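You operate a simulated robot arm through the tools that you are given. There is no shell and no other tool.

The job below is to be done with a simulated two-armed robot. You get a single attempt, and the scene is never put back.

## Task
Take the teal rim cup and leave it on top of the orange pack. Pick up the white hose end with one hand, pass it to the other hand and put it on the top of the tool chest. Turn the green selector to on. Fetch the orange level stick and stand it on the green tray. Take the black nozzle from the top of the tool chest and leave it on top of the yellow band plugs box. Open the fittings drawer, take the hex purple fitting from the inside of the fittings drawer and leave it on the blue bay of the side bench and shut the drawer again. Open the lid of the dirt box. Any order will do. Set down upright: teal rim cup, white hose end, orange level stick.

Only the result counts: the job must be done as asked and must still hold three seconds after the hand-in. Knocking over, shifting, dropping, spilling or breaking anything else fails it. Lids that push on must go on centred and level and be pressed home; caps that screw on are set level and turned clockwise until they are tight.

## Robot
Two 7-joint arms with three-finger grippers on one trunk, on a base that moves. Base frame: it is fixed to the floor where the robot stands at the start and does not move with it; the origin is under the middle of the robot, x ahead of it, y to its left, z up. Lengths are in m, angles in degrees, forces in N, time in s.
The left shoulder is at the start at [0.045, 0.154, 0.999], the right one opposite. With the tool pointing down near the work surface each hand reaches from about 0.1 to 0.62 m from the robot's upright axis, wherever it stands, measured 20 degrees to its own side. Places, roughly: black nozzle [-6.75, -4, 1]; blue bay of the side bench [-3.9, -3.8, 0.8]; fittings drawer [-6.4, -4.1, 0.7]; green selector [-5.3, -2.1, 1.1]; green tray (16x11x3 cm) [-3.3, -3.2, 0.9]; hex purple fitting (4x4x4 cm) [-6.6, -4, 0.7]; lid of the dirt box [-1.1, 0.7, 0.2]; orange level stick (3x3x36 cm) [-6.2, -2.6, 0.7]; orange pack [-3.5, -3.5, 0.25]; teal rim cup [-3.25, -1, 0.5]; top of the tool chest [-6.4, -4.4, 0.9]; white hose end (6x6x11 cm) [-3.5, -1.2, 0.9]; yellow band plugs box [-6.75, -4.25, 1]. Payload 2.69 kg a hand.
The TCP of each hand is the grasp point between the finger pads, 0.029 m short of the fingertips. In the tool frame z runs along the fingers and y along their closing line. The gripper opens to 0.12 m; its body begins 0.078 m behind the TCP.
Orientation is that of the tool frame in the base frame, as a unit quaternion [x, y, z, w]. With the fingers straight down and closing along the base's y, the tool's x points along the base's -x, its y along +y and its z along -z.

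## Interface
- The arms move only by the tool drive_tool. It takes "left_rows", "right_rows" or both (then of equal length, played together; a hand with none holds still); each is one flat list of numbers, 6 for each row, row after row: the shift along the base's x, y, z in m, then the turn, a rotation vector about the base's x, y, z in rad. In form: [dx, dy, dz, ax, ay, az, dx, dy, dz, ax, ay, az, ...]. A call has 1 to 20 rows; each row shifts and turns the commanded pose from where the row before left it. "left_claw" and "right_claw" are, for a hand that has rows, the gripper command, from -1 (fully open) to 1 (shut), values between in proportion, set as the call begins (left out, the last holds). Rows are played at 5 a second. More than 0.05 m and 8.6 degrees between two rows, or a gripper value outside its range, and nothing of the call is played. Where a pose cannot be reached the arm comes as near as it can. A force on the tool above 40 N (or 10 N above the force at the start of the call, whichever is more), or a blocked arm, ends the call early, and 0.2 s more pass. Each finger travels about 0.1362 m/s and halts on what it meets, pressing with about 33 N; the grip force reading is that of the motor and also rises with nothing between the fingers. The clock runs only during rows and for 0.2 s after the last one: add rows that do not move to give the fingers time. It gives the time, the measured TCP pose, the force on the tool (base axes), the opening and the grip force at its end, in the units of the frame above (readings bear some noise), with the torque about the TCP (base axes, N m) and any sound that the robot's microphone picked up.
- Cameras (640 x 400 px; columns grow to the right, rows downward): "scene" is now at [0.1525, -0.0052, 1.1397]; the picture's right is [-0.06, -1.00, 0.00], its down [-0.65, 0.04, -0.76] and it looks along [0.76, -0.05, -0.65] (base axes); focal length 264 px, centre (320, 200). "left" rides on the left gripper at [0.063, 0, -0.104] in its tool frame; the picture's right is [0.00, 1.00, 0.00], its down [-0.83, 0.00, -0.56] and it looks along [-0.56, 0.00, 0.83] (tool axes); focal length 275 px, centre (320, 200). "right" rides on the right gripper at [0.063, 0, -0.104] in its tool frame; the picture's right is [0.00, 1.00, 0.00], its down [-0.83, 0.00, -0.56] and it looks along [-0.56, 0.00, 0.83] (tool axes); focal length 275 px, centre (320, 200). There is no depth. A picture from a camera that has moved, and an enlarged one, comes with that camera's place and axes in the base frame and with its lens.
- capture(camera): a new picture of that camera. It takes no simulated time.
- slide_trunk(by): moves the trunk up (or, below 0, down) by that many m; the arms and the scene camera ride with it, the base frame stays. It gives what a move gives, with no picture.
- roll_base(legs): drives the robot by 1 to 6 legs, each [ahead, left, turn to the left] in m, m and degrees, along the robot's own axes; the way and the turn of a leg run together, so that a leg with both is an arc; at most 1.5 m and 180 degrees a leg. The arms and the cameras ride along, it lands a little off, and it stops where it bumps. It gives what a move gives.
- pan_tilt(pan, tilt): turns the head with the scene camera to pan (to the left, within 80 degrees either way) and tilt (down, from -29 to 69), counted from straight ahead of the robot (the tilt from the chest, where the trunk bows). It gives what a move gives.
- close_up(camera, box): a new picture of the part [left, top, right, bottom] of that camera's present view, enlarged. It takes no simulated time.
- finish_job(): hands the job in; it is judged then, once.

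Nothing tells you exact positions but the pictures and the camera data. Unless the task says otherwise, let go and move clear before handing in.

The tools are called as a command line: name --argument value ..., lists and objects as JSON in quotes. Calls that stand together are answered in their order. drive_tool: Moves the arms, as the interface text tells. Its arguments: {"type":"object","properties":{"left_rows":{"type":"array","items":{"type":"number"}},"left_claw":{"type":"number"},"right_rows":{"type":"array","items":{"type":"number"}},"right_claw":{"type":"number"}},"required":[]} The other tools are called the same way: slide_trunk (by) moves the trunk up or down; roll_base (legs) drives the base; pan_tilt (pan, tilt) turns the head that bears the scene camera; capture (camera) takes a picture; close_up (camera, box) takes an enlarged picture of a part of a camera's view; finish_job () hands the job in.

At the start:

```text
time_s: 0.0
left_tcp_pos: [0.4572, 0.2254, 0.767]
left_tool_rot: [0.0, 1.0, 0.0, 0.0]
left_wrist_force: [-0.4, 0.7, -0.2]
left_ft_torque: [-0.02, 0.02, -0.02]
left_width: 0.1202
left_grasp_force: 0.1
right_tcp_pos: [0.4456, -0.2037, 0.8367]
right_tool_rot: [0.0, 1.0, 0.0, 0.001]
right_wrist_force: [-0.5, 0.9, -0.8]
right_ft_torque: [0.01, 0.02, 0.02]
right_width: 0.12
right_grasp_force: 0.1
trunk travel left (down, up): [-0.367, 0.07]
robot x, y, heading: [-0.001, 0.0022, 0.0]
head pan, tilt (commanded): [-3.5, 40.7]
```

scene: 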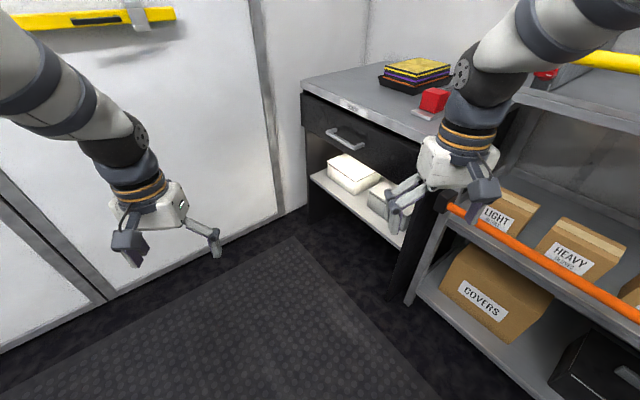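
right: 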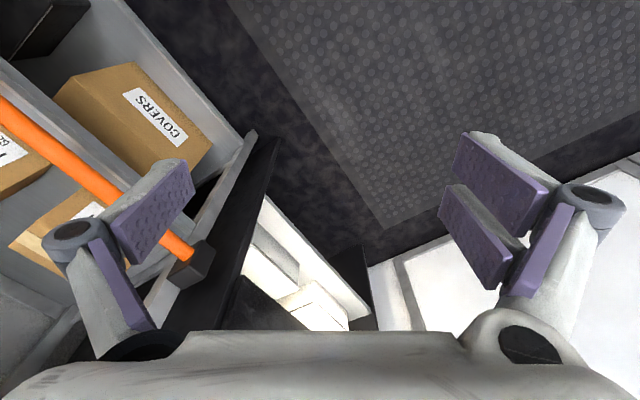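
left: 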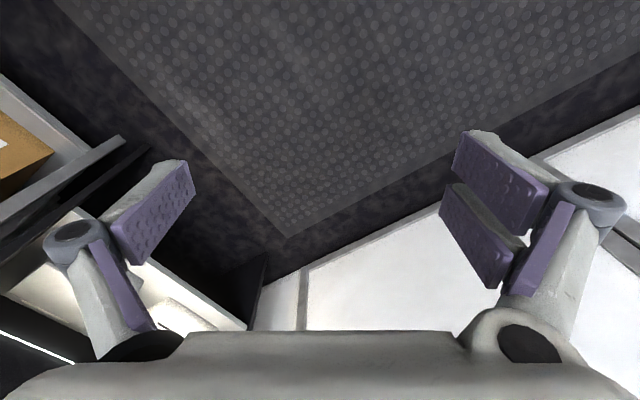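

I see a corner with a bench, shelving and the arms hanging in front; all the places named are behind the robot. First I look around with the head before driving.

pan_tilt --pan 80 --tilt 25

capture --camera "scene"

pan_tilt --pan -80 --tilt 25

capture --camera "scene"

```text
time_s: 1.6
left_tcp_pos: [0.4568, 0.2259, 0.7679]
left_tool_rot: [0.001, 1.0, 0.0, 0.0]
left_wrist_force: [0.2, 0.0, 0.0]
left_ft_torque: [0.0, 0.01, -0.02]
left_width: 0.1201
left_grasp_force: 0.1
right_tcp_pos: [0.4463, -0.2043, 0.8367]
right_tool_rot: [0.0, 1.0, -0.001, 0.001]
right_wrist_force: [0.0, -0.1, -0.1]
right_ft_torque: [0.02, 0.03, -0.02]
right_width: 0.1197
right_grasp_force: 0.0
trunk travel left (down, up): [-0.367, 0.07]
robot x, y, heading: [-0.0002, -0.0017, -0.0]
head pan, tilt (commanded): [80.0, 25.0]
```

```text
taken
camera scene: at [0.0842, 0.0906, 1.164], right [0.98, -0.17, 0.0], down [-0.07, -0.42, -0.91], along [0.16, 0.89, -0.42], focal length 264 px, centre (320, 200)
```

scene: 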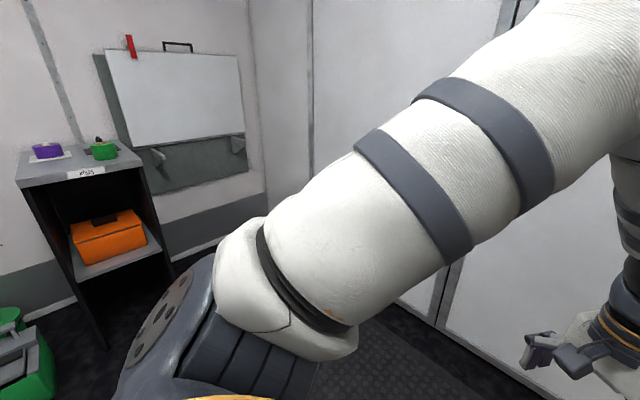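

```text
time_s: 4.0
left_tcp_pos: [0.4572, 0.2257, 0.7665]
left_tool_rot: [0.001, 1.0, 0.0, 0.001]
left_wrist_force: [-0.6, -0.1, -0.6]
left_ft_torque: [-0.01, -0.04, -0.01]
left_width: 0.12
left_grasp_force: 0.1
right_tcp_pos: [0.446, -0.2053, 0.8366]
right_tool_rot: [0.0, 1.0, 0.0, 0.001]
right_wrist_force: [0.0, 0.4, 0.4]
right_ft_torque: [0.02, -0.01, 0.0]
right_width: 0.1201
right_grasp_force: 0.0
trunk travel left (down, up): [-0.367, 0.07]
robot x, y, heading: [-0.0037, -0.0018, 0.2]
head pan, tilt (commanded): [-80.0, 25.0]
```

```text
taken
camera scene: at [0.0842, -0.0908, 1.164], right [-0.98, -0.17, 0.0], down [-0.07, 0.42, -0.91], along [0.16, -0.89, -0.42], focal length 264 px, centre (320, 200)
```

scene: 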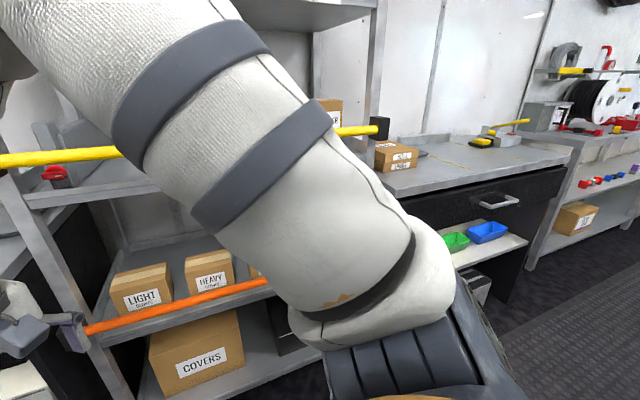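

The room's long axis runs obliquely, roughly towards heading -149° in the base frame, with shelves on both sides. I turn on the spot to face down the room and look again.

roll_base --legs '[[0, 0, -149]]'

pan_tilt --pan 0 --tilt 15

capture --camera "scene"

```text
time_s: 10.5
left_tcp_pos: [-0.2694, -0.4324, 0.7676]
left_tool_rot: [0.962, 0.274, 0.0, -0.001]
left_wrist_force: [-0.9, 0.0, -0.2]
left_ft_torque: [0.01, 0.0, -0.02]
left_width: 0.12
left_grasp_force: 0.0
right_tcp_pos: [-0.487, -0.0612, 0.8363]
right_tool_rot: [0.962, 0.275, -0.001, 0.001]
right_wrist_force: [-0.1, -0.4, -0.1]
right_ft_torque: [-0.02, -0.01, -0.01]
right_width: 0.12
right_grasp_force: 0.1
trunk travel left (down, up): [-0.367, 0.07]
robot x, y, heading: [0.0006, -0.0005, -148.1]
head pan, tilt (commanded): [-80.0, 25.0]
```

```text
time_s: 12.1
left_tcp_pos: [-0.2705, -0.4321, 0.7667]
left_tool_rot: [0.961, 0.275, 0.001, 0.0]
left_wrist_force: [-0.9, -0.3, 0.3]
left_ft_torque: [-0.04, 0.01, -0.01]
left_width: 0.1199
left_grasp_force: 0.0
right_tcp_pos: [-0.4863, -0.0606, 0.8357]
right_tool_rot: [0.962, 0.274, -0.001, 0.0]
right_wrist_force: [0.8, -0.1, 1.3]
right_ft_torque: [0.03, 0.01, 0.02]
right_width: 0.1201
right_grasp_force: 0.0
trunk travel left (down, up): [-0.367, 0.07]
robot x, y, heading: [0.0025, -0.0007, -148.2]
head pan, tilt (commanded): [0.0, 15.0]
```

```text
taken
camera scene: at [-0.1377, -0.0852, 1.1802], right [-0.53, 0.85, 0.0], down [0.22, 0.14, -0.97], along [-0.82, -0.51, -0.26], focal length 264 px, centre (320, 200)
```

scene: 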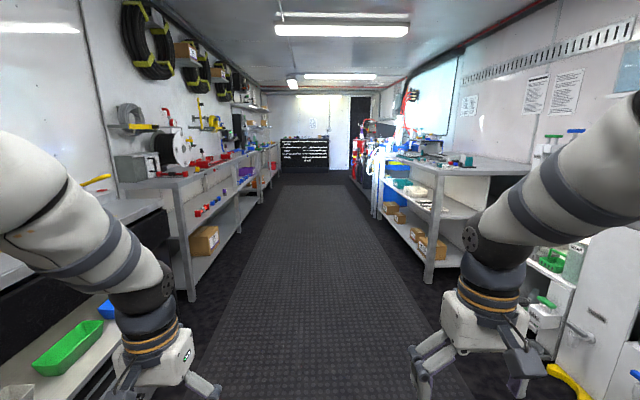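

The room is a corridor with a mat down the middle and a tool chest at the far end. The dirt box should be low to my right, so I look there.

pan_tilt --pan -60 --tilt 35

capture --camera "scene"

pan_tilt --pan -35 --tilt 25

capture --camera "scene"

```text
time_s: 13.4
left_tcp_pos: [-0.2699, -0.4328, 0.7666]
left_tool_rot: [0.962, 0.273, 0.0, 0.001]
left_wrist_force: [0.4, 0.0, -0.4]
left_ft_torque: [0.02, -0.03, 0.02]
left_width: 0.12
left_grasp_force: 0.0
right_tcp_pos: [-0.4873, -0.0606, 0.8349]
right_tool_rot: [0.962, 0.275, -0.001, 0.0]
right_wrist_force: [-0.1, -0.3, 0.4]
right_ft_torque: [-0.02, 0.02, 0.03]
right_width: 0.1201
right_grasp_force: 0.0
trunk travel left (down, up): [-0.367, 0.07]
robot x, y, heading: [0.0023, -0.001, -147.9]
head pan, tilt (commanded): [-60.0, 35.0]
```

```text
taken
camera scene: at [-0.1359, 0.0055, 1.1482], right [0.47, 0.88, 0.0], down [0.51, -0.27, -0.82], along [-0.72, 0.39, -0.57], focal length 264 px, centre (320, 200)
```

scene: 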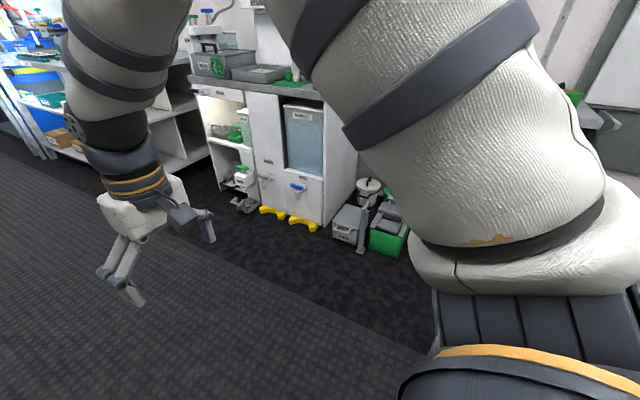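

```text
time_s: 14.2
left_tcp_pos: [-0.2685, -0.4318, 0.7661]
left_tool_rot: [0.962, 0.273, -0.001, 0.0]
left_wrist_force: [0.2, 0.4, 0.0]
left_ft_torque: [0.01, -0.01, -0.05]
left_width: 0.12
left_grasp_force: 0.0
right_tcp_pos: [-0.4857, -0.0596, 0.8359]
right_tool_rot: [0.962, 0.274, -0.001, 0.001]
right_wrist_force: [-0.1, -0.5, -0.6]
right_ft_torque: [-0.02, 0.02, 0.0]
right_width: 0.1201
right_grasp_force: 0.1
trunk travel left (down, up): [-0.367, 0.07]
robot x, y, heading: [-0.0021, 0.0003, -148.6]
head pan, tilt (commanded): [-35.0, 25.0]
```

```text
taken
camera scene: at [-0.1503, -0.0308, 1.164], right [0.06, 1.0, 0.0], down [0.42, -0.02, -0.91], along [-0.9, 0.05, -0.42], focal length 264 px, centre (320, 200)
```

scene: 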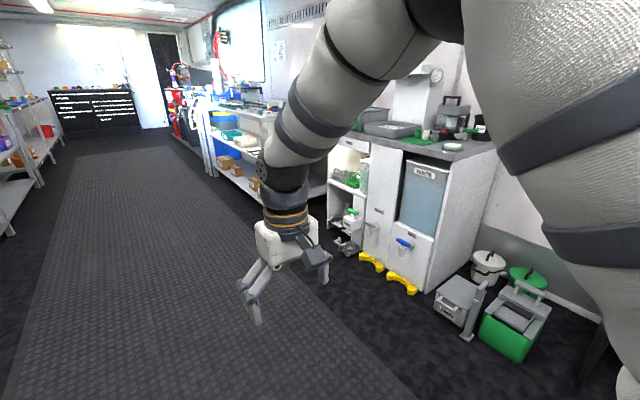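

close_up --camera "scene" --box '[420, 240, 580, 370]'

close_up --camera "scene" --box '[320, 60, 520, 220]'

close_up --camera "scene" --box '[0, 60, 160, 180]'

close_up --camera "scene" --box '[160, 20, 300, 200]'

```text
3.08 times, centred on (500, 305) of scene
camera zoom: at [-0.1503, -0.0308, 1.164], right [0.06, 1.0, 0.0], down [0.42, -0.02, -0.91], along [-0.9, 0.05, -0.42], focal length 811 px, centre (-234, -123)
```

zoom: 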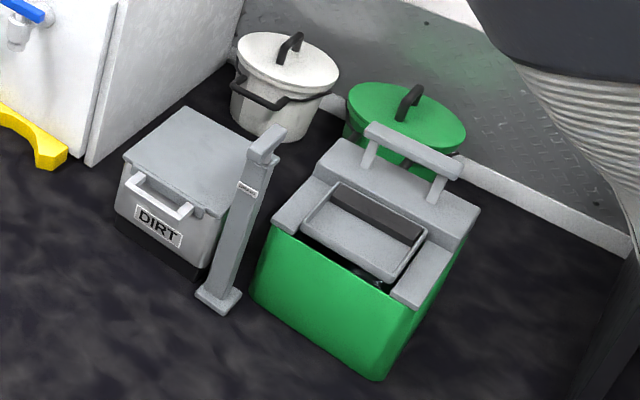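

```text
2.50 times, centred on (420, 140) of scene
camera zoom: at [-0.1503, -0.0308, 1.164], right [0.06, 1.0, 0.0], down [0.42, -0.02, -0.91], along [-0.9, 0.05, -0.42], focal length 659 px, centre (70, 350)
```

zoom: 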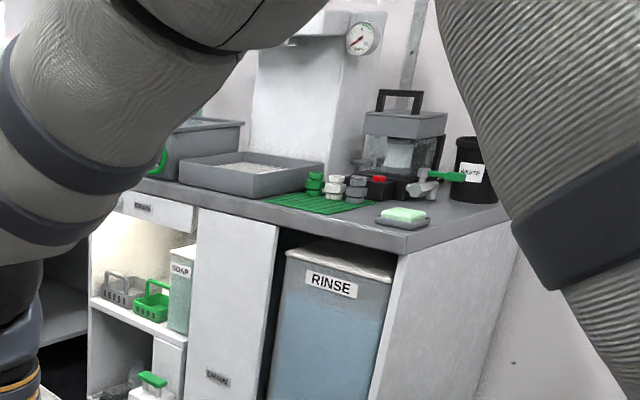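

```text
3.33 times, centred on (80, 120) of scene
camera zoom: at [-0.1503, -0.0308, 1.164], right [0.06, 1.0, 0.0], down [0.42, -0.02, -0.91], along [-0.9, 0.05, -0.42], focal length 878 px, centre (1120, 467)
```

zoom: 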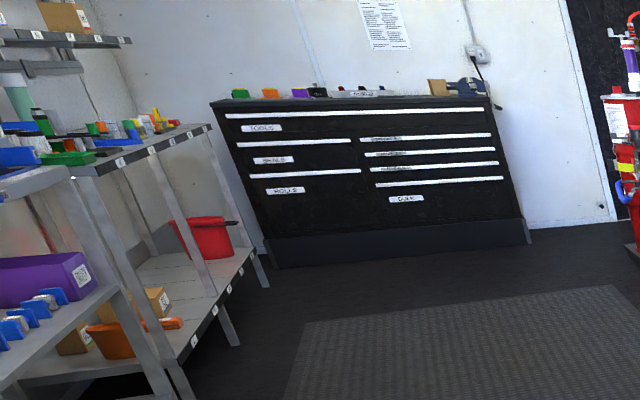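

```text
2.22 times, centred on (230, 110) of scene
camera zoom: at [-0.1503, -0.0308, 1.164], right [0.06, 1.0, 0.0], down [0.42, -0.02, -0.91], along [-0.9, 0.05, -0.42], focal length 586 px, centre (520, 400)
```

zoom: 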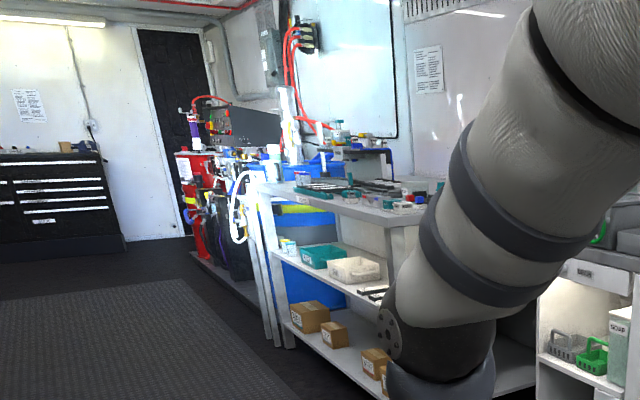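

The grey box marked DIRT stands on the floor to my right, its lid at about [-1.05, 0.67, 0.23], with a pull bar on the side facing the mat. I drive to stand in front of it and look closely.

roll_base --legs '[[0.72, -0.15, 0], [0, 0, -92], [0.2, 0, 0]]'

pan_tilt --pan 0 --tilt 45

capture --camera "scene"

```text
time_s: 23.4
left_tcp_pos: [-1.2199, 0.2079, 0.7674]
left_tool_rot: [0.863, -0.505, 0.0, 0.0]
left_wrist_force: [0.7, 0.4, -0.1]
left_ft_torque: [-0.01, 0.01, 0.04]
left_width: 0.1198
left_grasp_force: 0.0
right_tcp_pos: [-0.8392, 0.4078, 0.8363]
right_tool_rot: [0.864, -0.504, -0.001, 0.0]
right_wrist_force: [0.3, 0.4, -0.4]
right_ft_torque: [-0.01, -0.02, 0.0]
right_width: 0.12
right_grasp_force: 0.0
trunk travel left (down, up): [-0.367, 0.07]
robot x, y, heading: [-0.7965, -0.0772, 119.4]
head pan, tilt (commanded): [-35.0, 25.0]
```

```text
time_s: 24.4
left_tcp_pos: [-1.2198, 0.2067, 0.7667]
left_tool_rot: [0.863, -0.505, 0.001, 0.0]
left_wrist_force: [-0.4, 0.7, 0.5]
left_ft_torque: [0.01, 0.0, 0.02]
left_width: 0.1202
left_grasp_force: 0.1
right_tcp_pos: [-0.8382, 0.408, 0.8374]
right_tool_rot: [0.864, -0.504, -0.001, 0.0]
right_wrist_force: [0.7, -0.5, -0.4]
right_ft_torque: [0.0, -0.01, 0.02]
right_width: 0.1197
right_grasp_force: 0.0
trunk travel left (down, up): [-0.367, 0.07]
robot x, y, heading: [-0.7945, -0.078, 119.2]
head pan, tilt (commanded): [0.0, 45.0]
```

```text
taken
camera scene: at [-0.8721, 0.0492, 1.1334], right [0.87, 0.49, 0.0], down [0.35, -0.62, -0.71], along [-0.35, 0.62, -0.71], focal length 264 px, centre (320, 200)
```

scene: 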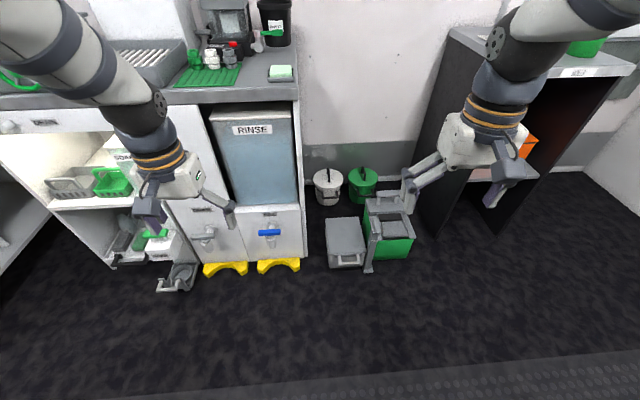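

close_up --camera "scene" --box '[290, 160, 430, 290]'

```text
3.08 times, centred on (360, 225) of scene
camera zoom: at [-0.8721, 0.0492, 1.1334], right [0.87, 0.49, 0.0], down [0.35, -0.62, -0.71], along [-0.35, 0.62, -0.71], focal length 811 px, centre (197, 123)
```

zoom: 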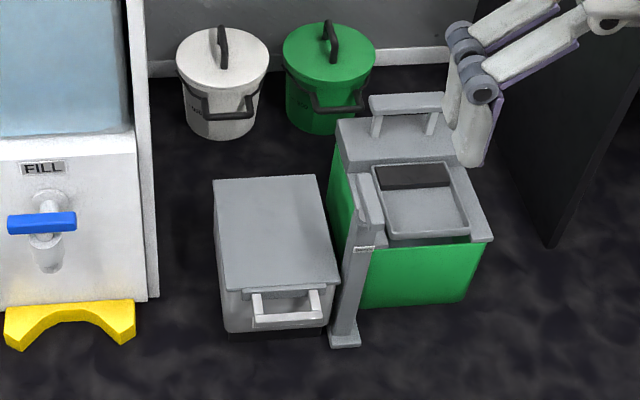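

The DIRT box has a pull bar at the front edge of its lid (lid height about 0.16–0.2). I tuck the left hand in, drive closer, lower the trunk and look with the right wrist camera.

drive_tool --left_rows '[0.0245, -0.0436, 0.02, 0, 0, 0, 0.0245, -0.0436, 0.02, 0, 0, 0, 0.0245, -0.0436, 0.02, 0, 0, 0, 0.0245, -0.0436, 0.02, 0, 0, 0, 0.0, 0.0, 0.02, 0, 0, 0]'

roll_base --legs '[[0.2, 0, 0]]'

slide_trunk --by -0.3

capture --camera "scene"

capture --camera "right"

```text
refused: row 1 steps farther than a row can; nothing moved
```

```text
time_s: 26.0
left_tcp_pos: [-1.3183, 0.3821, 0.7651]
left_tool_rot: [0.863, -0.505, 0.0, 0.001]
left_wrist_force: [-0.9, -0.3, -0.7]
left_ft_torque: [-0.04, -0.02, 0.0]
left_width: 0.1202
left_grasp_force: 0.1
right_tcp_pos: [-0.9377, 0.5842, 0.8357]
right_tool_rot: [0.863, -0.505, 0.0, 0.0]
right_wrist_force: [0.0, -0.5, -1.0]
right_ft_torque: [-0.04, -0.04, 0.01]
right_width: 0.1199
right_grasp_force: 0.0
trunk travel left (down, up): [-0.367, 0.07]
robot x, y, heading: [-0.8982, 0.0937, 119.2]
head pan, tilt (commanded): [0.0, 45.0]
```

```text
time_s: 29.0
left_tcp_pos: [-1.3103, 0.3683, 0.3696]
left_tool_rot: [0.857, -0.5, 0.107, 0.062]
left_wrist_force: [-0.2, 0.5, -0.3]
left_ft_torque: [-0.04, 0.0, 0.02]
left_width: 0.12
left_grasp_force: 0.1
right_tcp_pos: [-0.9267, 0.564, 0.3863]
right_tool_rot: [0.848, -0.495, 0.166, 0.097]
right_wrist_force: [0.3, -0.3, 0.2]
right_ft_torque: [-0.01, 0.01, 0.02]
right_width: 0.1199
right_grasp_force: 0.0
trunk travel left (down, up): [-0.067, 0.37]
robot x, y, heading: [-0.898, 0.0938, 119.1]
head pan, tilt (commanded): [0.0, 45.0]
```

```text
taken
camera scene: at [-1.0195, 0.3107, 0.8079], right [0.87, 0.49, 0.0], down [0.35, -0.62, -0.71], along [-0.35, 0.62, -0.71], focal length 264 px, centre (320, 200)
```

scene: 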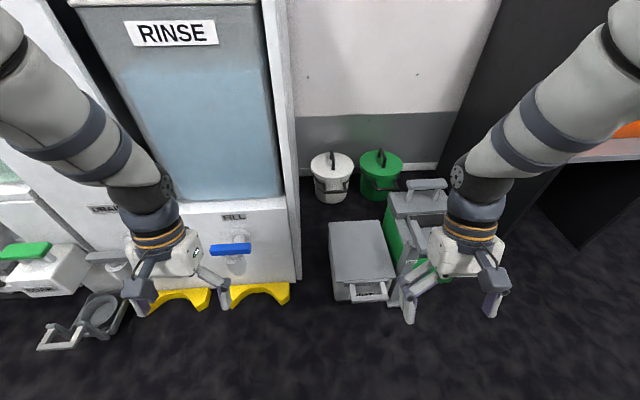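

```text
taken
camera right: at [-0.9169, 0.5463, 0.5058], right [-0.87, -0.49, 0.0], down [-0.48, 0.85, 0.2], along [-0.1, 0.17, -0.98], focal length 275 px, centre (320, 200)
```

right: 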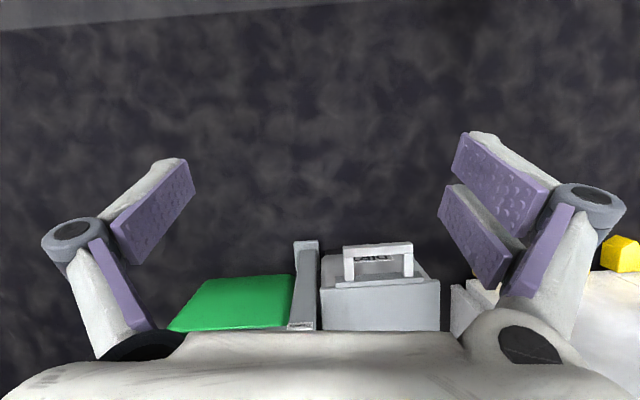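

close_up --camera "scene" --box '[320, 210, 420, 320]'

close_up --camera "right" --box '[290, 220, 470, 340]'

```text
3.64 times, centred on (370, 265) of scene
camera zoom: at [-1.0195, 0.3107, 0.8079], right [0.87, 0.49, 0.0], down [0.35, -0.62, -0.71], along [-0.35, 0.62, -0.71], focal length 958 px, centre (138, -36)
```

zoom: 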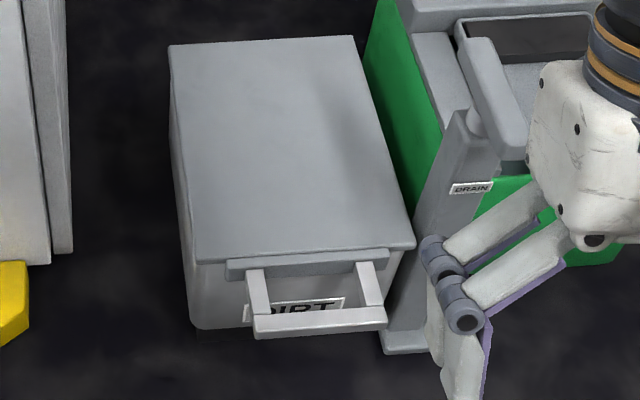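

```text
3.33 times, centred on (380, 280) of right
camera zoom: at [-0.9169, 0.5463, 0.5058], right [-0.87, -0.49, 0.0], down [-0.48, 0.85, 0.2], along [-0.1, 0.17, -0.98], focal length 918 px, centre (120, -67)
```

zoom: 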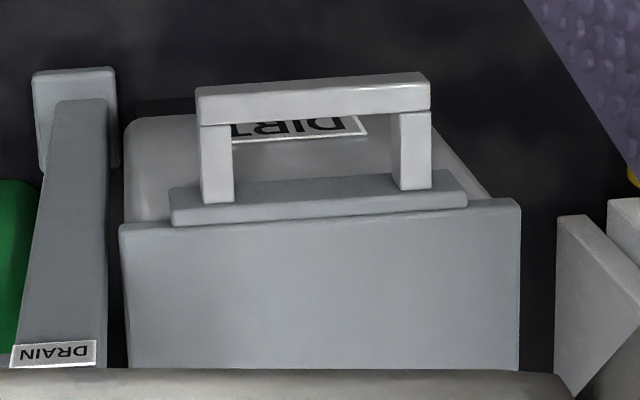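

The lid carries a U-bar on its front (bar at about [-1.05, 0.63, 0.15], 9 cm wide), so it hinges at the back. I tuck the left hand, move a little nearer and line up with the box.

drive_tool --left_rows '[0.0221, -0.0392, 0.02, 0, 0, 0, 0.0221, -0.0392, 0.02, 0, 0, 0, 0.0221, -0.0392, 0.02, 0, 0, 0, 0.0221, -0.0392, 0.02, 0, 0, 0, 0.01, -0.02, 0.02, 0, 0, 0]' --right_rows '[0, 0, 0.03, 0, 0, 0, 0, 0, 0.03, 0, 0, 0, 0, 0, 0.03, 0, 0, 0, 0, 0, 0.0, 0, 0, 0, 0, 0, 0, 0, 0, 0]'

roll_base --legs '[[0.1, 0, 3.2]]'

capture --camera "scene"

capture --camera "right"

```text
time_s: 30.2
left_tcp_pos: [-1.2217, 0.2271, 0.4337]
left_tool_rot: [0.844, -0.5, 0.174, 0.087]
left_wrist_force: [0.0, 0.9, 0.9]
left_ft_torque: [0.03, 0.0, -0.02]
left_width: 0.12
left_grasp_force: 0.1
left hand out of reach, approached as far as the arm can: row 1, 2
right_tcp_pos: [-0.9267, 0.5642, 0.4768]
right_tool_rot: [0.847, -0.495, 0.166, 0.097]
right_wrist_force: [0.3, -0.2, -0.3]
right_ft_torque: [-0.02, 0.02, 0.0]
right_width: 0.1199
right_grasp_force: 0.1
right hand out of reach, approached as far as the arm can: row 1
trunk travel left (down, up): [-0.067, 0.37]
robot x, y, heading: [-0.8987, 0.0946, 119.4]
head pan, tilt (commanded): [0.0, 45.0]
```

```text
time_s: 31.4
left_tcp_pos: [-1.2803, 0.2933, 0.4337]
left_tool_rot: [0.858, -0.476, 0.178, 0.082]
left_wrist_force: [0.4, 1.5, 1.0]
left_ft_torque: [0.0, -0.01, 0.02]
left_width: 0.1201
left_grasp_force: 0.1
right_tcp_pos: [-1.0034, 0.647, 0.4766]
right_tool_rot: [0.861, -0.471, 0.169, 0.092]
right_wrist_force: [0.3, -0.1, 0.7]
right_ft_torque: [-0.03, -0.02, 0.0]
right_width: 0.1202
right_grasp_force: 0.1
trunk travel left (down, up): [-0.067, 0.37]
robot x, y, heading: [-0.9479, 0.1787, 122.5]
head pan, tilt (commanded): [0.0, 45.0]
```

```text
taken
camera scene: at [-1.0824, 0.3884, 0.8078], right [0.84, 0.54, 0.0], down [0.38, -0.6, -0.71], along [-0.38, 0.6, -0.71], focal length 264 px, centre (320, 200)
```

scene: 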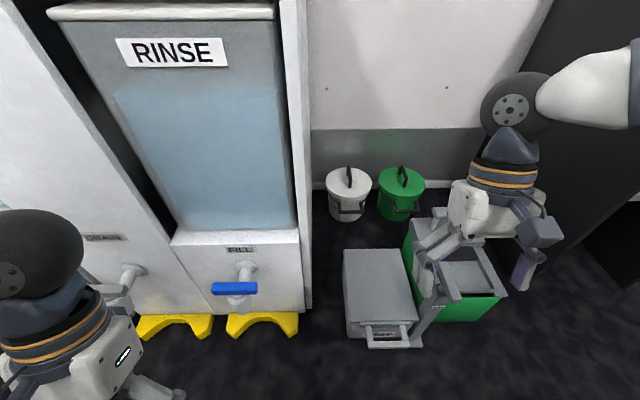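

```text
taken
camera right: at [-0.9932, 0.6297, 0.596], right [-0.84, -0.54, 0.0], down [-0.53, 0.82, 0.2], along [-0.11, 0.17, -0.98], focal length 275 px, centre (320, 200)
```

right: 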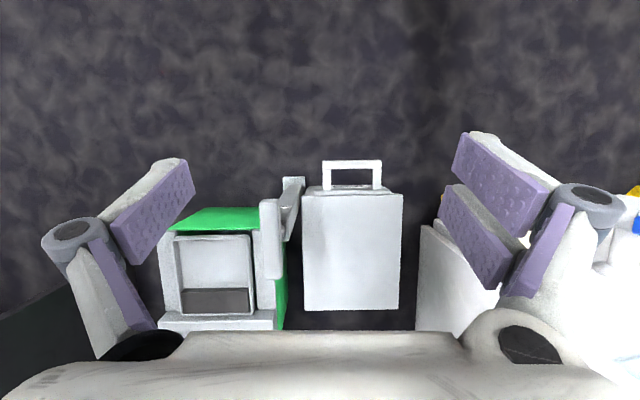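

The bar is now about 0.44 m ahead and 0.15 m right of my axis. I back up slightly, then pitch the right hand forward and roll it so the single finger is above the bar and the pair below.

roll_base --legs '[[-0.08, 0, 0]]'

drive_tool --right_rows '[-0.0082, 0.0036, 0, 0.1207, 0.0769, 0, -0.0082, 0.0036, 0, 0.1207, 0.0769, 0, -0.0082, 0.0036, 0, 0.1207, 0.0769, 0, -0.0082, 0.0036, 0, 0.1207, 0.0769, 0, -0.0082, 0.0036, 0, 0.1207, 0.0769, 0, -0.0082, 0.0036, 0, 0.1207, 0.0769, 0, -0.0082, 0.0036, 0, 0.1207, 0.0769, 0, -0.0082, 0.0036, 0, 0.1207, 0.0769, 0, -0.0082, 0.0036, 0, 0.1207, 0.0769, 0, -0.0082, 0.0036, 0, 0.1207, 0.0769, 0]'

```text
time_s: 32.4
left_tcp_pos: [-1.2377, 0.2276, 0.4329]
left_tool_rot: [0.858, -0.475, 0.178, 0.081]
left_wrist_force: [-0.1, 0.8, 0.5]
left_ft_torque: [-0.01, 0.02, 0.03]
left_width: 0.1197
left_grasp_force: 0.1
right_tcp_pos: [-0.9609, 0.5806, 0.4761]
right_tool_rot: [0.861, -0.472, 0.169, 0.092]
right_wrist_force: [-0.5, -1.1, -1.2]
right_ft_torque: [0.02, 0.03, -0.01]
right_width: 0.12
right_grasp_force: 0.1
trunk travel left (down, up): [-0.067, 0.37]
robot x, y, heading: [-0.9049, 0.1122, 122.5]
head pan, tilt (commanded): [0.0, 45.0]
```

```text
time_s: 34.6
left_tcp_pos: [-1.2382, 0.227, 0.4336]
left_tool_rot: [0.858, -0.475, 0.178, 0.08]
left_wrist_force: [0.3, -0.5, 0.2]
left_ft_torque: [0.01, 0.01, 0.0]
left_width: 0.1203
left_grasp_force: 0.1
right_tcp_pos: [-1.0507, 0.6115, 0.4717]
right_tool_rot: [0.767, -0.417, -0.431, -0.228]
right_wrist_force: [1.2, -0.1, -0.6]
right_ft_torque: [0.02, 0.02, 0.03]
right_width: 0.1201
right_grasp_force: 0.2
right hand out of reach, approached as far as the arm can: row 9, 10
trunk travel left (down, up): [-0.067, 0.37]
robot x, y, heading: [-0.9045, 0.1124, 122.7]
head pan, tilt (commanded): [0.0, 45.0]
```

drive_tool --right_rows '[0, 0, -0.01, 0.0664, -0.1043, 0.0714, 0, 0, -0.01, 0.0664, -0.1043, 0.0714, 0, 0, -0.01, 0.0664, -0.1043, 0.0714, 0, 0, -0.01, 0.0664, -0.1043, 0.0714, 0, 0, -0.01, 0.0664, -0.1043, 0.0714, 0, 0, -0.01, 0.0664, -0.1043, 0.0714, 0, 0, -0.01, 0.0664, -0.1043, 0.0714, 0, 0, -0.01, 0.0664, -0.1043, 0.0714, 0, 0, -0.01, 0.0664, -0.1043, 0.0714, 0, 0, -0.01, 0.0664, -0.1043, 0.0714, 0, 0, -0.01, 0.0664, -0.1043, 0.0714]'

capture --camera "scene"

capture --camera "right"

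```text
time_s: 37.0
left_tcp_pos: [-1.237, 0.2263, 0.433]
left_tool_rot: [0.858, -0.476, 0.178, 0.081]
left_wrist_force: [0.3, 0.5, -0.4]
left_ft_torque: [-0.03, -0.04, 0.03]
left_width: 0.1202
left_grasp_force: 0.1
right_tcp_pos: [-1.0493, 0.6117, 0.3609]
right_tool_rot: [0.832, 0.243, -0.138, -0.48]
right_wrist_force: [-0.1, -0.3, -0.8]
right_ft_torque: [0.01, 0.02, -0.02]
right_width: 0.1202
right_grasp_force: 0.1
trunk travel left (down, up): [-0.067, 0.37]
robot x, y, heading: [-0.9068, 0.1082, 122.7]
head pan, tilt (commanded): [0.0, 45.0]
```

```text
taken
camera scene: at [-1.0396, 0.3216, 0.8078], right [0.84, 0.54, 0.0], down [0.38, -0.6, -0.71], along [-0.38, 0.6, -0.71], focal length 264 px, centre (320, 200)
```

scene: 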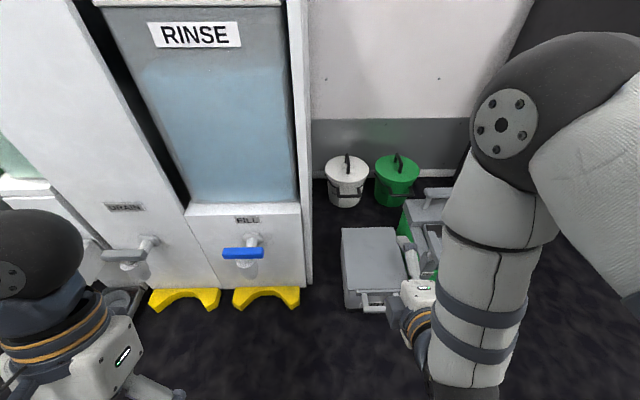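

```text
taken
camera right: at [-0.9475, 0.5686, 0.414], right [0.28, -0.42, -0.87], down [-0.44, -0.85, 0.27], along [-0.85, 0.31, -0.42], focal length 275 px, centre (320, 200)
```

right: 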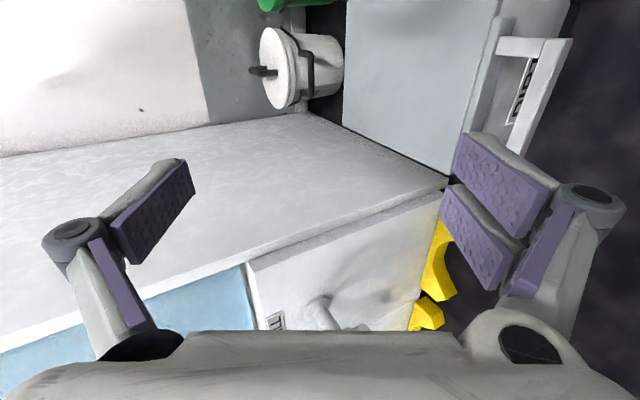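

The hand is rolled with the pair of fingers below. I bring it down in front of the bar with the fingers partly open.

drive_tool --right_rows '[0.0122, -0.0159, -0.04, 0, 0, 0, 0.0122, -0.0159, -0.04, 0, 0, 0, 0.0122, -0.0159, -0.04, 0, 0, 0, 0.0122, -0.0159, -0.035, 0, 0, 0]' --right_claw -0.3

capture --camera "scene"

capture --camera "right"

```text
time_s: 38.0
left_tcp_pos: [-1.2369, 0.2268, 0.4328]
left_tool_rot: [0.858, -0.475, 0.178, 0.081]
left_wrist_force: [0.5, 0.4, 0.1]
left_ft_torque: [-0.02, 0.02, 0.02]
left_width: 0.1199
left_grasp_force: 0.0
right_tcp_pos: [-1.0018, 0.5482, 0.2054]
right_tool_rot: [0.832, 0.241, -0.138, -0.48]
right_wrist_force: [-0.5, 0.6, -0.1]
right_ft_torque: [0.01, -0.05, 0.01]
right_width: 0.0783
right_grasp_force: 0.1
trunk travel left (down, up): [-0.067, 0.37]
robot x, y, heading: [-0.9076, 0.1072, 122.5]
head pan, tilt (commanded): [0.0, 45.0]
```

```text
taken
camera scene: at [-1.0396, 0.3216, 0.8078], right [0.84, 0.54, 0.0], down [0.38, -0.6, -0.71], along [-0.38, 0.6, -0.71], focal length 264 px, centre (320, 200)
```

scene: 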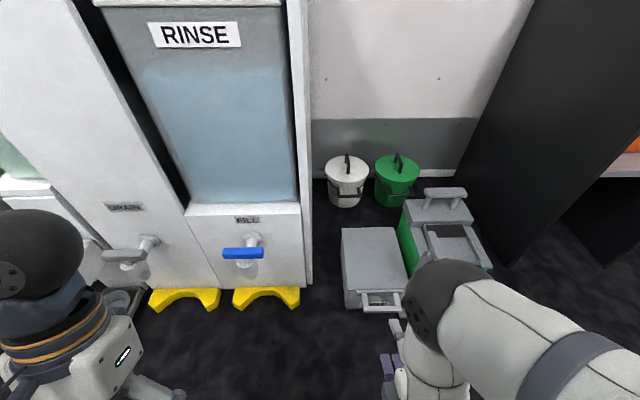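

```text
taken
camera right: at [-0.899, 0.5041, 0.2576], right [0.27, -0.42, -0.87], down [-0.44, -0.85, 0.27], along [-0.85, 0.31, -0.42], focal length 275 px, centre (320, 200)
```

right: 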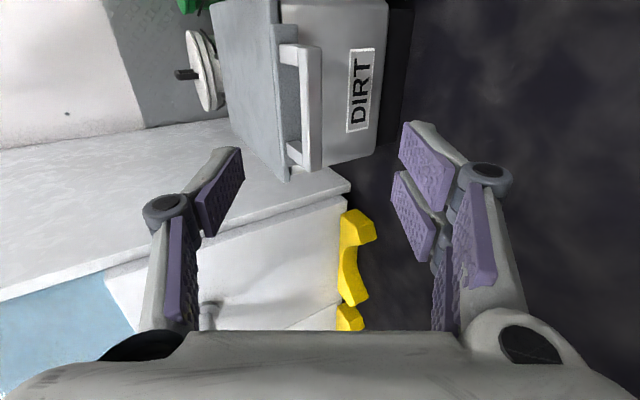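

The bar is between the open fingers, about 9 cm ahead along the tool. I advance straight along the tool and check.

drive_tool --right_rows '[-0.0159, 0.025, -0.0143, 0, 0, 0, -0.0159, 0.025, -0.0143, 0, 0, 0, -0.0159, 0.025, -0.0143, 0, 0, 0]'

capture --camera "right"

```text
time_s: 38.8
left_tcp_pos: [-1.2371, 0.2262, 0.4338]
left_tool_rot: [0.857, -0.476, 0.178, 0.081]
left_wrist_force: [-0.2, -0.4, 0.8]
left_ft_torque: [-0.02, 0.01, -0.03]
left_width: 0.1202
left_grasp_force: 0.1
right_tcp_pos: [-1.0489, 0.623, 0.1628]
right_tool_rot: [0.832, 0.241, -0.137, -0.48]
right_wrist_force: [0.5, -0.2, 0.3]
right_ft_torque: [-0.03, 0.01, 0.01]
right_width: 0.0779
right_grasp_force: 0.0
trunk travel left (down, up): [-0.067, 0.37]
robot x, y, heading: [-0.9058, 0.1131, 122.1]
head pan, tilt (commanded): [0.0, 45.0]
```

```text
taken
camera right: at [-0.9462, 0.5794, 0.2157], right [0.27, -0.42, -0.87], down [-0.44, -0.85, 0.27], along [-0.85, 0.31, -0.42], focal length 275 px, centre (320, 200)
```

right: 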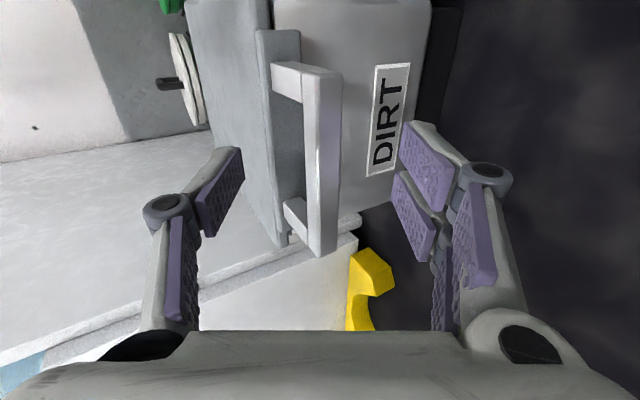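

The bar sits centred between the finger pads, so I close the gripper on it.

drive_tool --right_rows '[0, 0, 0, 0, 0, 0, 0, 0, 0, 0, 0, 0, 0, 0, 0, 0, 0, 0, 0, 0, 0, 0, 0, 0]' --right_claw 1

capture --camera "right"

```text
time_s: 39.8
left_tcp_pos: [-1.2373, 0.2268, 0.4334]
left_tool_rot: [0.858, -0.475, 0.178, 0.082]
left_wrist_force: [-0.1, 0.2, 0.1]
left_ft_torque: [-0.05, -0.02, 0.0]
left_width: 0.1197
left_grasp_force: 0.2
right_tcp_pos: [-1.0481, 0.6225, 0.164]
right_tool_rot: [0.832, 0.242, -0.137, -0.48]
right_wrist_force: [2.2, -2.9, -0.2]
right_ft_torque: [0.54, -0.58, 0.82]
right_width: 0.0164
right_grasp_force: 42.2
trunk travel left (down, up): [-0.067, 0.37]
robot x, y, heading: [-0.9006, 0.1142, 122.6]
head pan, tilt (commanded): [0.0, 45.0]
```

```text
taken
camera right: at [-0.9459, 0.5791, 0.2159], right [0.27, -0.42, -0.87], down [-0.44, -0.85, 0.27], along [-0.85, 0.31, -0.42], focal length 275 px, centre (320, 200)
```

right: 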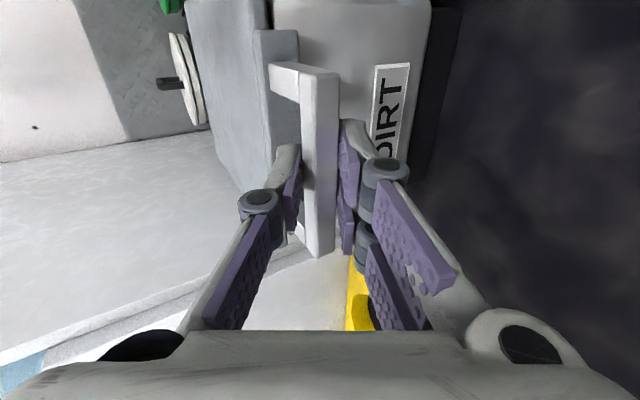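

The bar is held (opening 16 mm). I lift along the lid's arc about a hinge near the back edge, first 25°.

drive_tool --right_rows '[-0.0008, 0.0013, 0.0223, -0.0736, -0.0469, 0, -0.0018, 0.0029, 0.0221, -0.0736, -0.0469, 0, -0.0029, 0.0046, 0.0218, -0.0736, -0.0469, 0, -0.0039, 0.0062, 0.0211, -0.0736, -0.0469, 0, -0.0048, 0.0075, 0.0205, -0.0736, -0.0469, 0]'

capture --camera "scene"

capture --camera "right"

```text
time_s: 41.0
left_tcp_pos: [-1.2378, 0.2279, 0.4335]
left_tool_rot: [0.857, -0.476, 0.178, 0.082]
left_wrist_force: [-1.1, 0.1, 0.4]
left_ft_torque: [0.01, 0.0, -0.02]
left_width: 0.1201
left_grasp_force: 0.1
right_tcp_pos: [-1.063, 0.6453, 0.2768]
right_tool_rot: [0.909, 0.254, -0.074, -0.321]
right_wrist_force: [22.2, 14.6, 2.1]
right_ft_torque: [1.17, -0.93, 0.63]
right_width: 0.0164
right_grasp_force: 42.5
right hand out of reach, approached as far as the arm can: row 3, 4
trunk travel left (down, up): [-0.067, 0.37]
robot x, y, heading: [-0.9045, 0.1142, 122.5]
head pan, tilt (commanded): [0.0, 45.0]
```

```text
taken
camera scene: at [-1.0387, 0.3222, 0.8079], right [0.84, 0.54, 0.0], down [0.38, -0.6, -0.71], along [-0.38, 0.6, -0.71], focal length 264 px, centre (320, 200)
```

scene: 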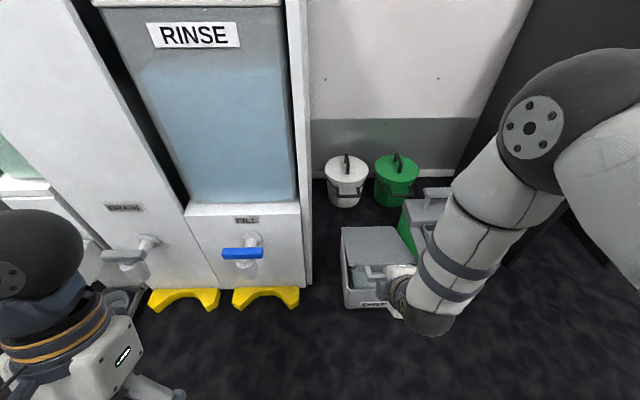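

```text
taken
camera right: at [-0.977, 0.6197, 0.3598], right [0.42, -0.66, -0.62], down [-0.55, -0.73, 0.41], along [-0.73, 0.17, -0.67], focal length 275 px, centre (320, 200)
```

right: 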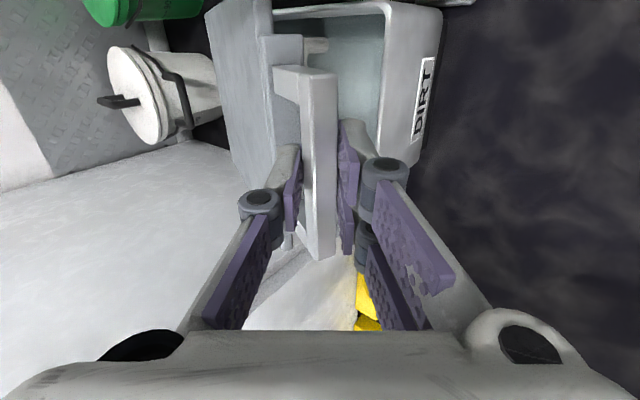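

The lid is rising. There is some sideways strain, so I ease the hand a few mm to the right and continue the arc.

drive_tool --right_rows '[0.0034, 0.0021, 0, 0, 0, 0, -0.0059, 0.0092, 0.0197, -0.0736, -0.0469, 0, -0.0067, 0.0105, 0.0185, -0.0736, -0.0469, 0, -0.0076, 0.0119, 0.0175, -0.0736, -0.0469, 0]'

```text
time_s: 42.0
left_tcp_pos: [-1.2377, 0.2271, 0.4333]
left_tool_rot: [0.858, -0.476, 0.178, 0.08]
left_wrist_force: [0.3, -0.3, 0.8]
left_ft_torque: [0.0, -0.03, 0.02]
left_width: 0.12
left_grasp_force: 0.0
right_tcp_pos: [-1.0828, 0.6758, 0.3332]
right_tool_rot: [0.942, 0.268, -0.042, -0.197]
right_wrist_force: [7.1, -5.9, 8.9]
right_ft_torque: [1.2, -1.16, 0.81]
right_width: 0.0165
right_grasp_force: 41.8
trunk travel left (down, up): [-0.067, 0.37]
robot x, y, heading: [-0.9052, 0.1126, 122.5]
head pan, tilt (commanded): [0.0, 45.0]
```

drive_tool --right_rows '[-0.0083, 0.013, 0.0161, -0.0736, -0.0469, 0, -0.0091, 0.0143, 0.0148, -0.0736, -0.0469, 0, -0.0097, 0.0153, 0.0131, -0.0736, -0.0469, 0, -0.0103, 0.0161, 0.0116, -0.0736, -0.0469, 0]'

capture --camera "scene"

```text
time_s: 43.0
left_tcp_pos: [-1.2387, 0.2268, 0.4342]
left_tool_rot: [0.858, -0.475, 0.178, 0.08]
left_wrist_force: [0.9, 0.0, 0.0]
left_ft_torque: [0.01, -0.01, 0.01]
left_width: 0.1199
left_grasp_force: 0.0
right_tcp_pos: [-1.1216, 0.7326, 0.3913]
right_tool_rot: [0.96, 0.277, 0.007, -0.031]
right_wrist_force: [-5.5, -15.7, 18.8]
right_ft_torque: [0.07, 0.23, 1.48]
right_width: 0.0165
right_grasp_force: 42.4
trunk travel left (down, up): [-0.067, 0.37]
robot x, y, heading: [-0.9036, 0.11, 122.5]
head pan, tilt (commanded): [0.0, 45.0]
```

```text
taken
camera scene: at [-1.0395, 0.3201, 0.8083], right [0.84, 0.54, 0.0], down [0.38, -0.59, -0.71], along [-0.38, 0.6, -0.71], focal length 264 px, centre (320, 200)
```

scene: 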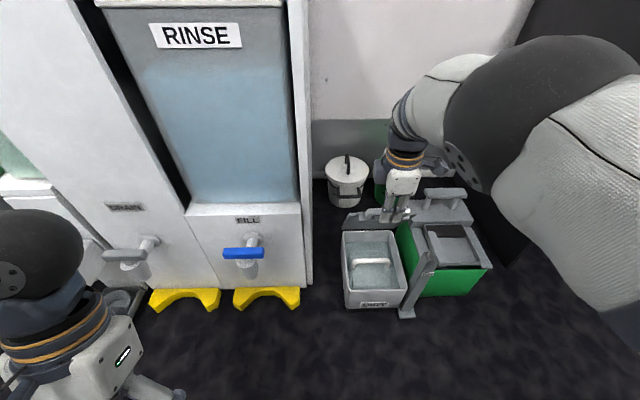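

The lid is open about 60° and the fit of the arc gives a hinge at about 0.27 m radius. Going further needs a different wrist angle, so I slacken the fingers to a loose cage round the bar and see whether it stays.

drive_tool --right_rows '[0, 0, 0.009, 0, 0, 0, 0, 0, 0, 0, 0, 0]' --right_claw 0.5

capture --camera "right"

```text
time_s: 43.6
left_tcp_pos: [-1.2374, 0.2272, 0.4337]
left_tool_rot: [0.858, -0.475, 0.178, 0.081]
left_wrist_force: [0.9, 0.4, -0.7]
left_ft_torque: [0.01, -0.01, -0.02]
left_width: 0.1203
left_grasp_force: 0.0
right_tcp_pos: [-1.1206, 0.7347, 0.3954]
right_tool_rot: [0.961, 0.276, 0.008, -0.031]
right_wrist_force: [0.1, 0.3, -0.2]
right_ft_torque: [0.0, -0.02, 0.01]
right_width: 0.0299
right_grasp_force: 0.1
trunk travel left (down, up): [-0.067, 0.37]
robot x, y, heading: [-0.9081, 0.1141, 122.6]
head pan, tilt (commanded): [0.0, 45.0]
```

```text
taken
camera right: at [-1.0657, 0.7605, 0.5011], right [0.53, -0.84, -0.05], down [-0.7, -0.48, 0.53], along [-0.47, -0.24, -0.85], focal length 275 px, centre (320, 200)
```

right: 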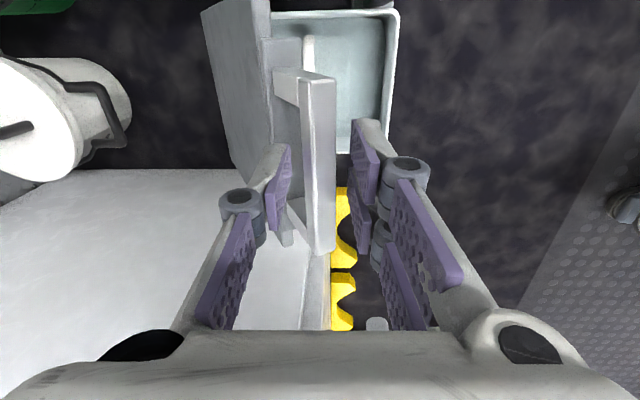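

The lid stays put by itself at 60°. I tilt the hand forward about the bar, then roll the base ahead a little so the fingers push the lid further back.

drive_tool --right_rows '[0.001, -0.0016, 0.002, 0.1104, 0.0703, 0, 0.001, -0.0016, 0.002, 0.1104, 0.0703, 0, 0.001, -0.0016, 0.002, 0.1104, 0.0703, 0, 0.001, -0.0016, 0.002, 0.1104, 0.0703, 0]'

roll_base --legs '[[0.07, 0, 0]]'

capture --camera "right"

capture --camera "scene"

```text
time_s: 44.6
left_tcp_pos: [-1.238, 0.2272, 0.4342]
left_tool_rot: [0.858, -0.475, 0.178, 0.081]
left_wrist_force: [-0.5, -0.3, -0.4]
left_ft_torque: [0.0, -0.02, 0.01]
left_width: 0.12
left_grasp_force: 0.1
right_tcp_pos: [-1.115, 0.7267, 0.4045]
right_tool_rot: [0.923, 0.258, -0.065, -0.277]
right_wrist_force: [0.5, -0.7, -0.3]
right_ft_torque: [0.0, -0.01, 0.05]
right_width: 0.0302
right_grasp_force: 0.0
trunk travel left (down, up): [-0.067, 0.37]
robot x, y, heading: [-0.9061, 0.1121, 122.5]
head pan, tilt (commanded): [0.0, 45.0]
```

```text
time_s: 45.6
left_tcp_pos: [-1.2751, 0.2864, 0.433]
left_tool_rot: [0.857, -0.476, 0.178, 0.081]
left_wrist_force: [1.1, 0.3, -0.1]
left_ft_torque: [0.01, -0.01, 0.01]
left_width: 0.1203
left_grasp_force: 0.1
right_tcp_pos: [-1.1517, 0.7874, 0.4039]
right_tool_rot: [0.922, 0.26, -0.065, -0.279]
right_wrist_force: [0.0, 0.6, 0.4]
right_ft_torque: [-0.01, 0.0, 0.0]
right_width: 0.03
right_grasp_force: 0.0
trunk travel left (down, up): [-0.067, 0.37]
robot x, y, heading: [-0.9423, 0.1702, 122.6]
head pan, tilt (commanded): [0.0, 45.0]
```

```text
taken
camera right: at [-1.0704, 0.7679, 0.4923], right [0.45, -0.71, -0.55], down [-0.56, -0.7, 0.44], along [-0.7, 0.11, -0.71], focal length 275 px, centre (320, 200)
```

right: 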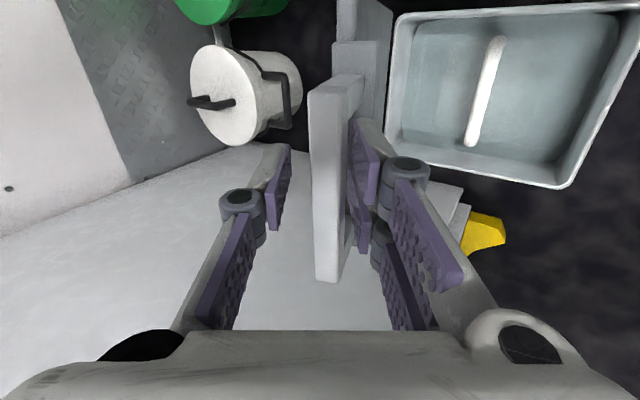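

```text
taken
camera scene: at [-1.0764, 0.3796, 0.8078], right [0.84, 0.54, 0.0], down [0.38, -0.6, -0.71], along [-0.38, 0.6, -0.71], focal length 264 px, centre (320, 200)
```

scene: 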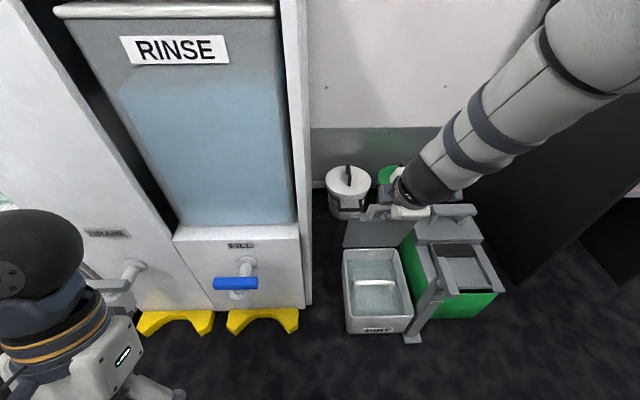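

The lid is now around 75°. I push it on with the arm along the arc to just past upright.

drive_tool --right_rows '[-0.0121, 0.019, 0.008, 0, 0, 0, -0.0121, 0.019, 0.006, 0, 0, 0, -0.0121, 0.019, 0.004, 0, 0, 0, -0.0121, 0.019, 0.002, 0, 0, 0]'

capture --camera "right"

capture --camera "scene"

```text
time_s: 46.6
left_tcp_pos: [-1.2738, 0.2848, 0.4331]
left_tool_rot: [0.858, -0.476, 0.177, 0.081]
left_wrist_force: [-0.7, -0.2, 0.2]
left_ft_torque: [-0.02, 0.02, 0.01]
left_width: 0.1201
left_grasp_force: 0.1
right_tcp_pos: [-1.201, 0.8625, 0.4232]
right_tool_rot: [0.923, 0.26, -0.065, -0.278]
right_wrist_force: [-0.3, -1.8, -2.0]
right_ft_torque: [-0.01, -0.03, 0.05]
right_width: 0.0314
right_grasp_force: 1.3
trunk travel left (down, up): [-0.067, 0.37]
robot x, y, heading: [-0.9411, 0.1716, 122.7]
head pan, tilt (commanded): [0.0, 45.0]
```

```text
taken
camera right: at [-1.1189, 0.8435, 0.5118], right [0.45, -0.71, -0.55], down [-0.56, -0.7, 0.44], along [-0.69, 0.11, -0.71], focal length 275 px, centre (320, 200)
```

right: 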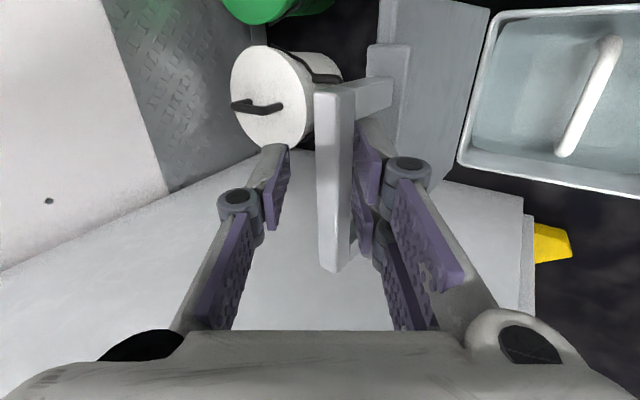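

```text
taken
camera scene: at [-1.0764, 0.3796, 0.8078], right [0.84, 0.54, 0.0], down [0.38, -0.6, -0.71], along [-0.38, 0.6, -0.71], focal length 264 px, centre (320, 200)
```

scene: 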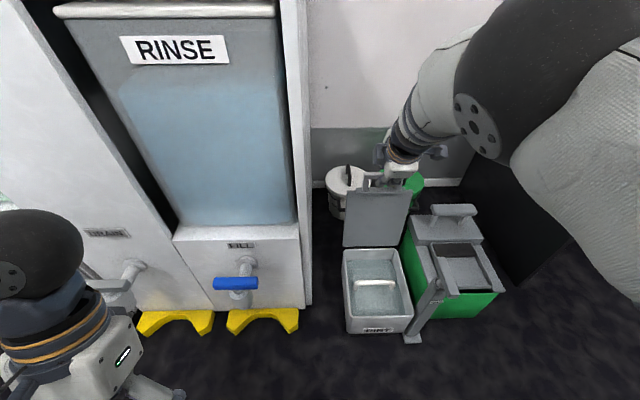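

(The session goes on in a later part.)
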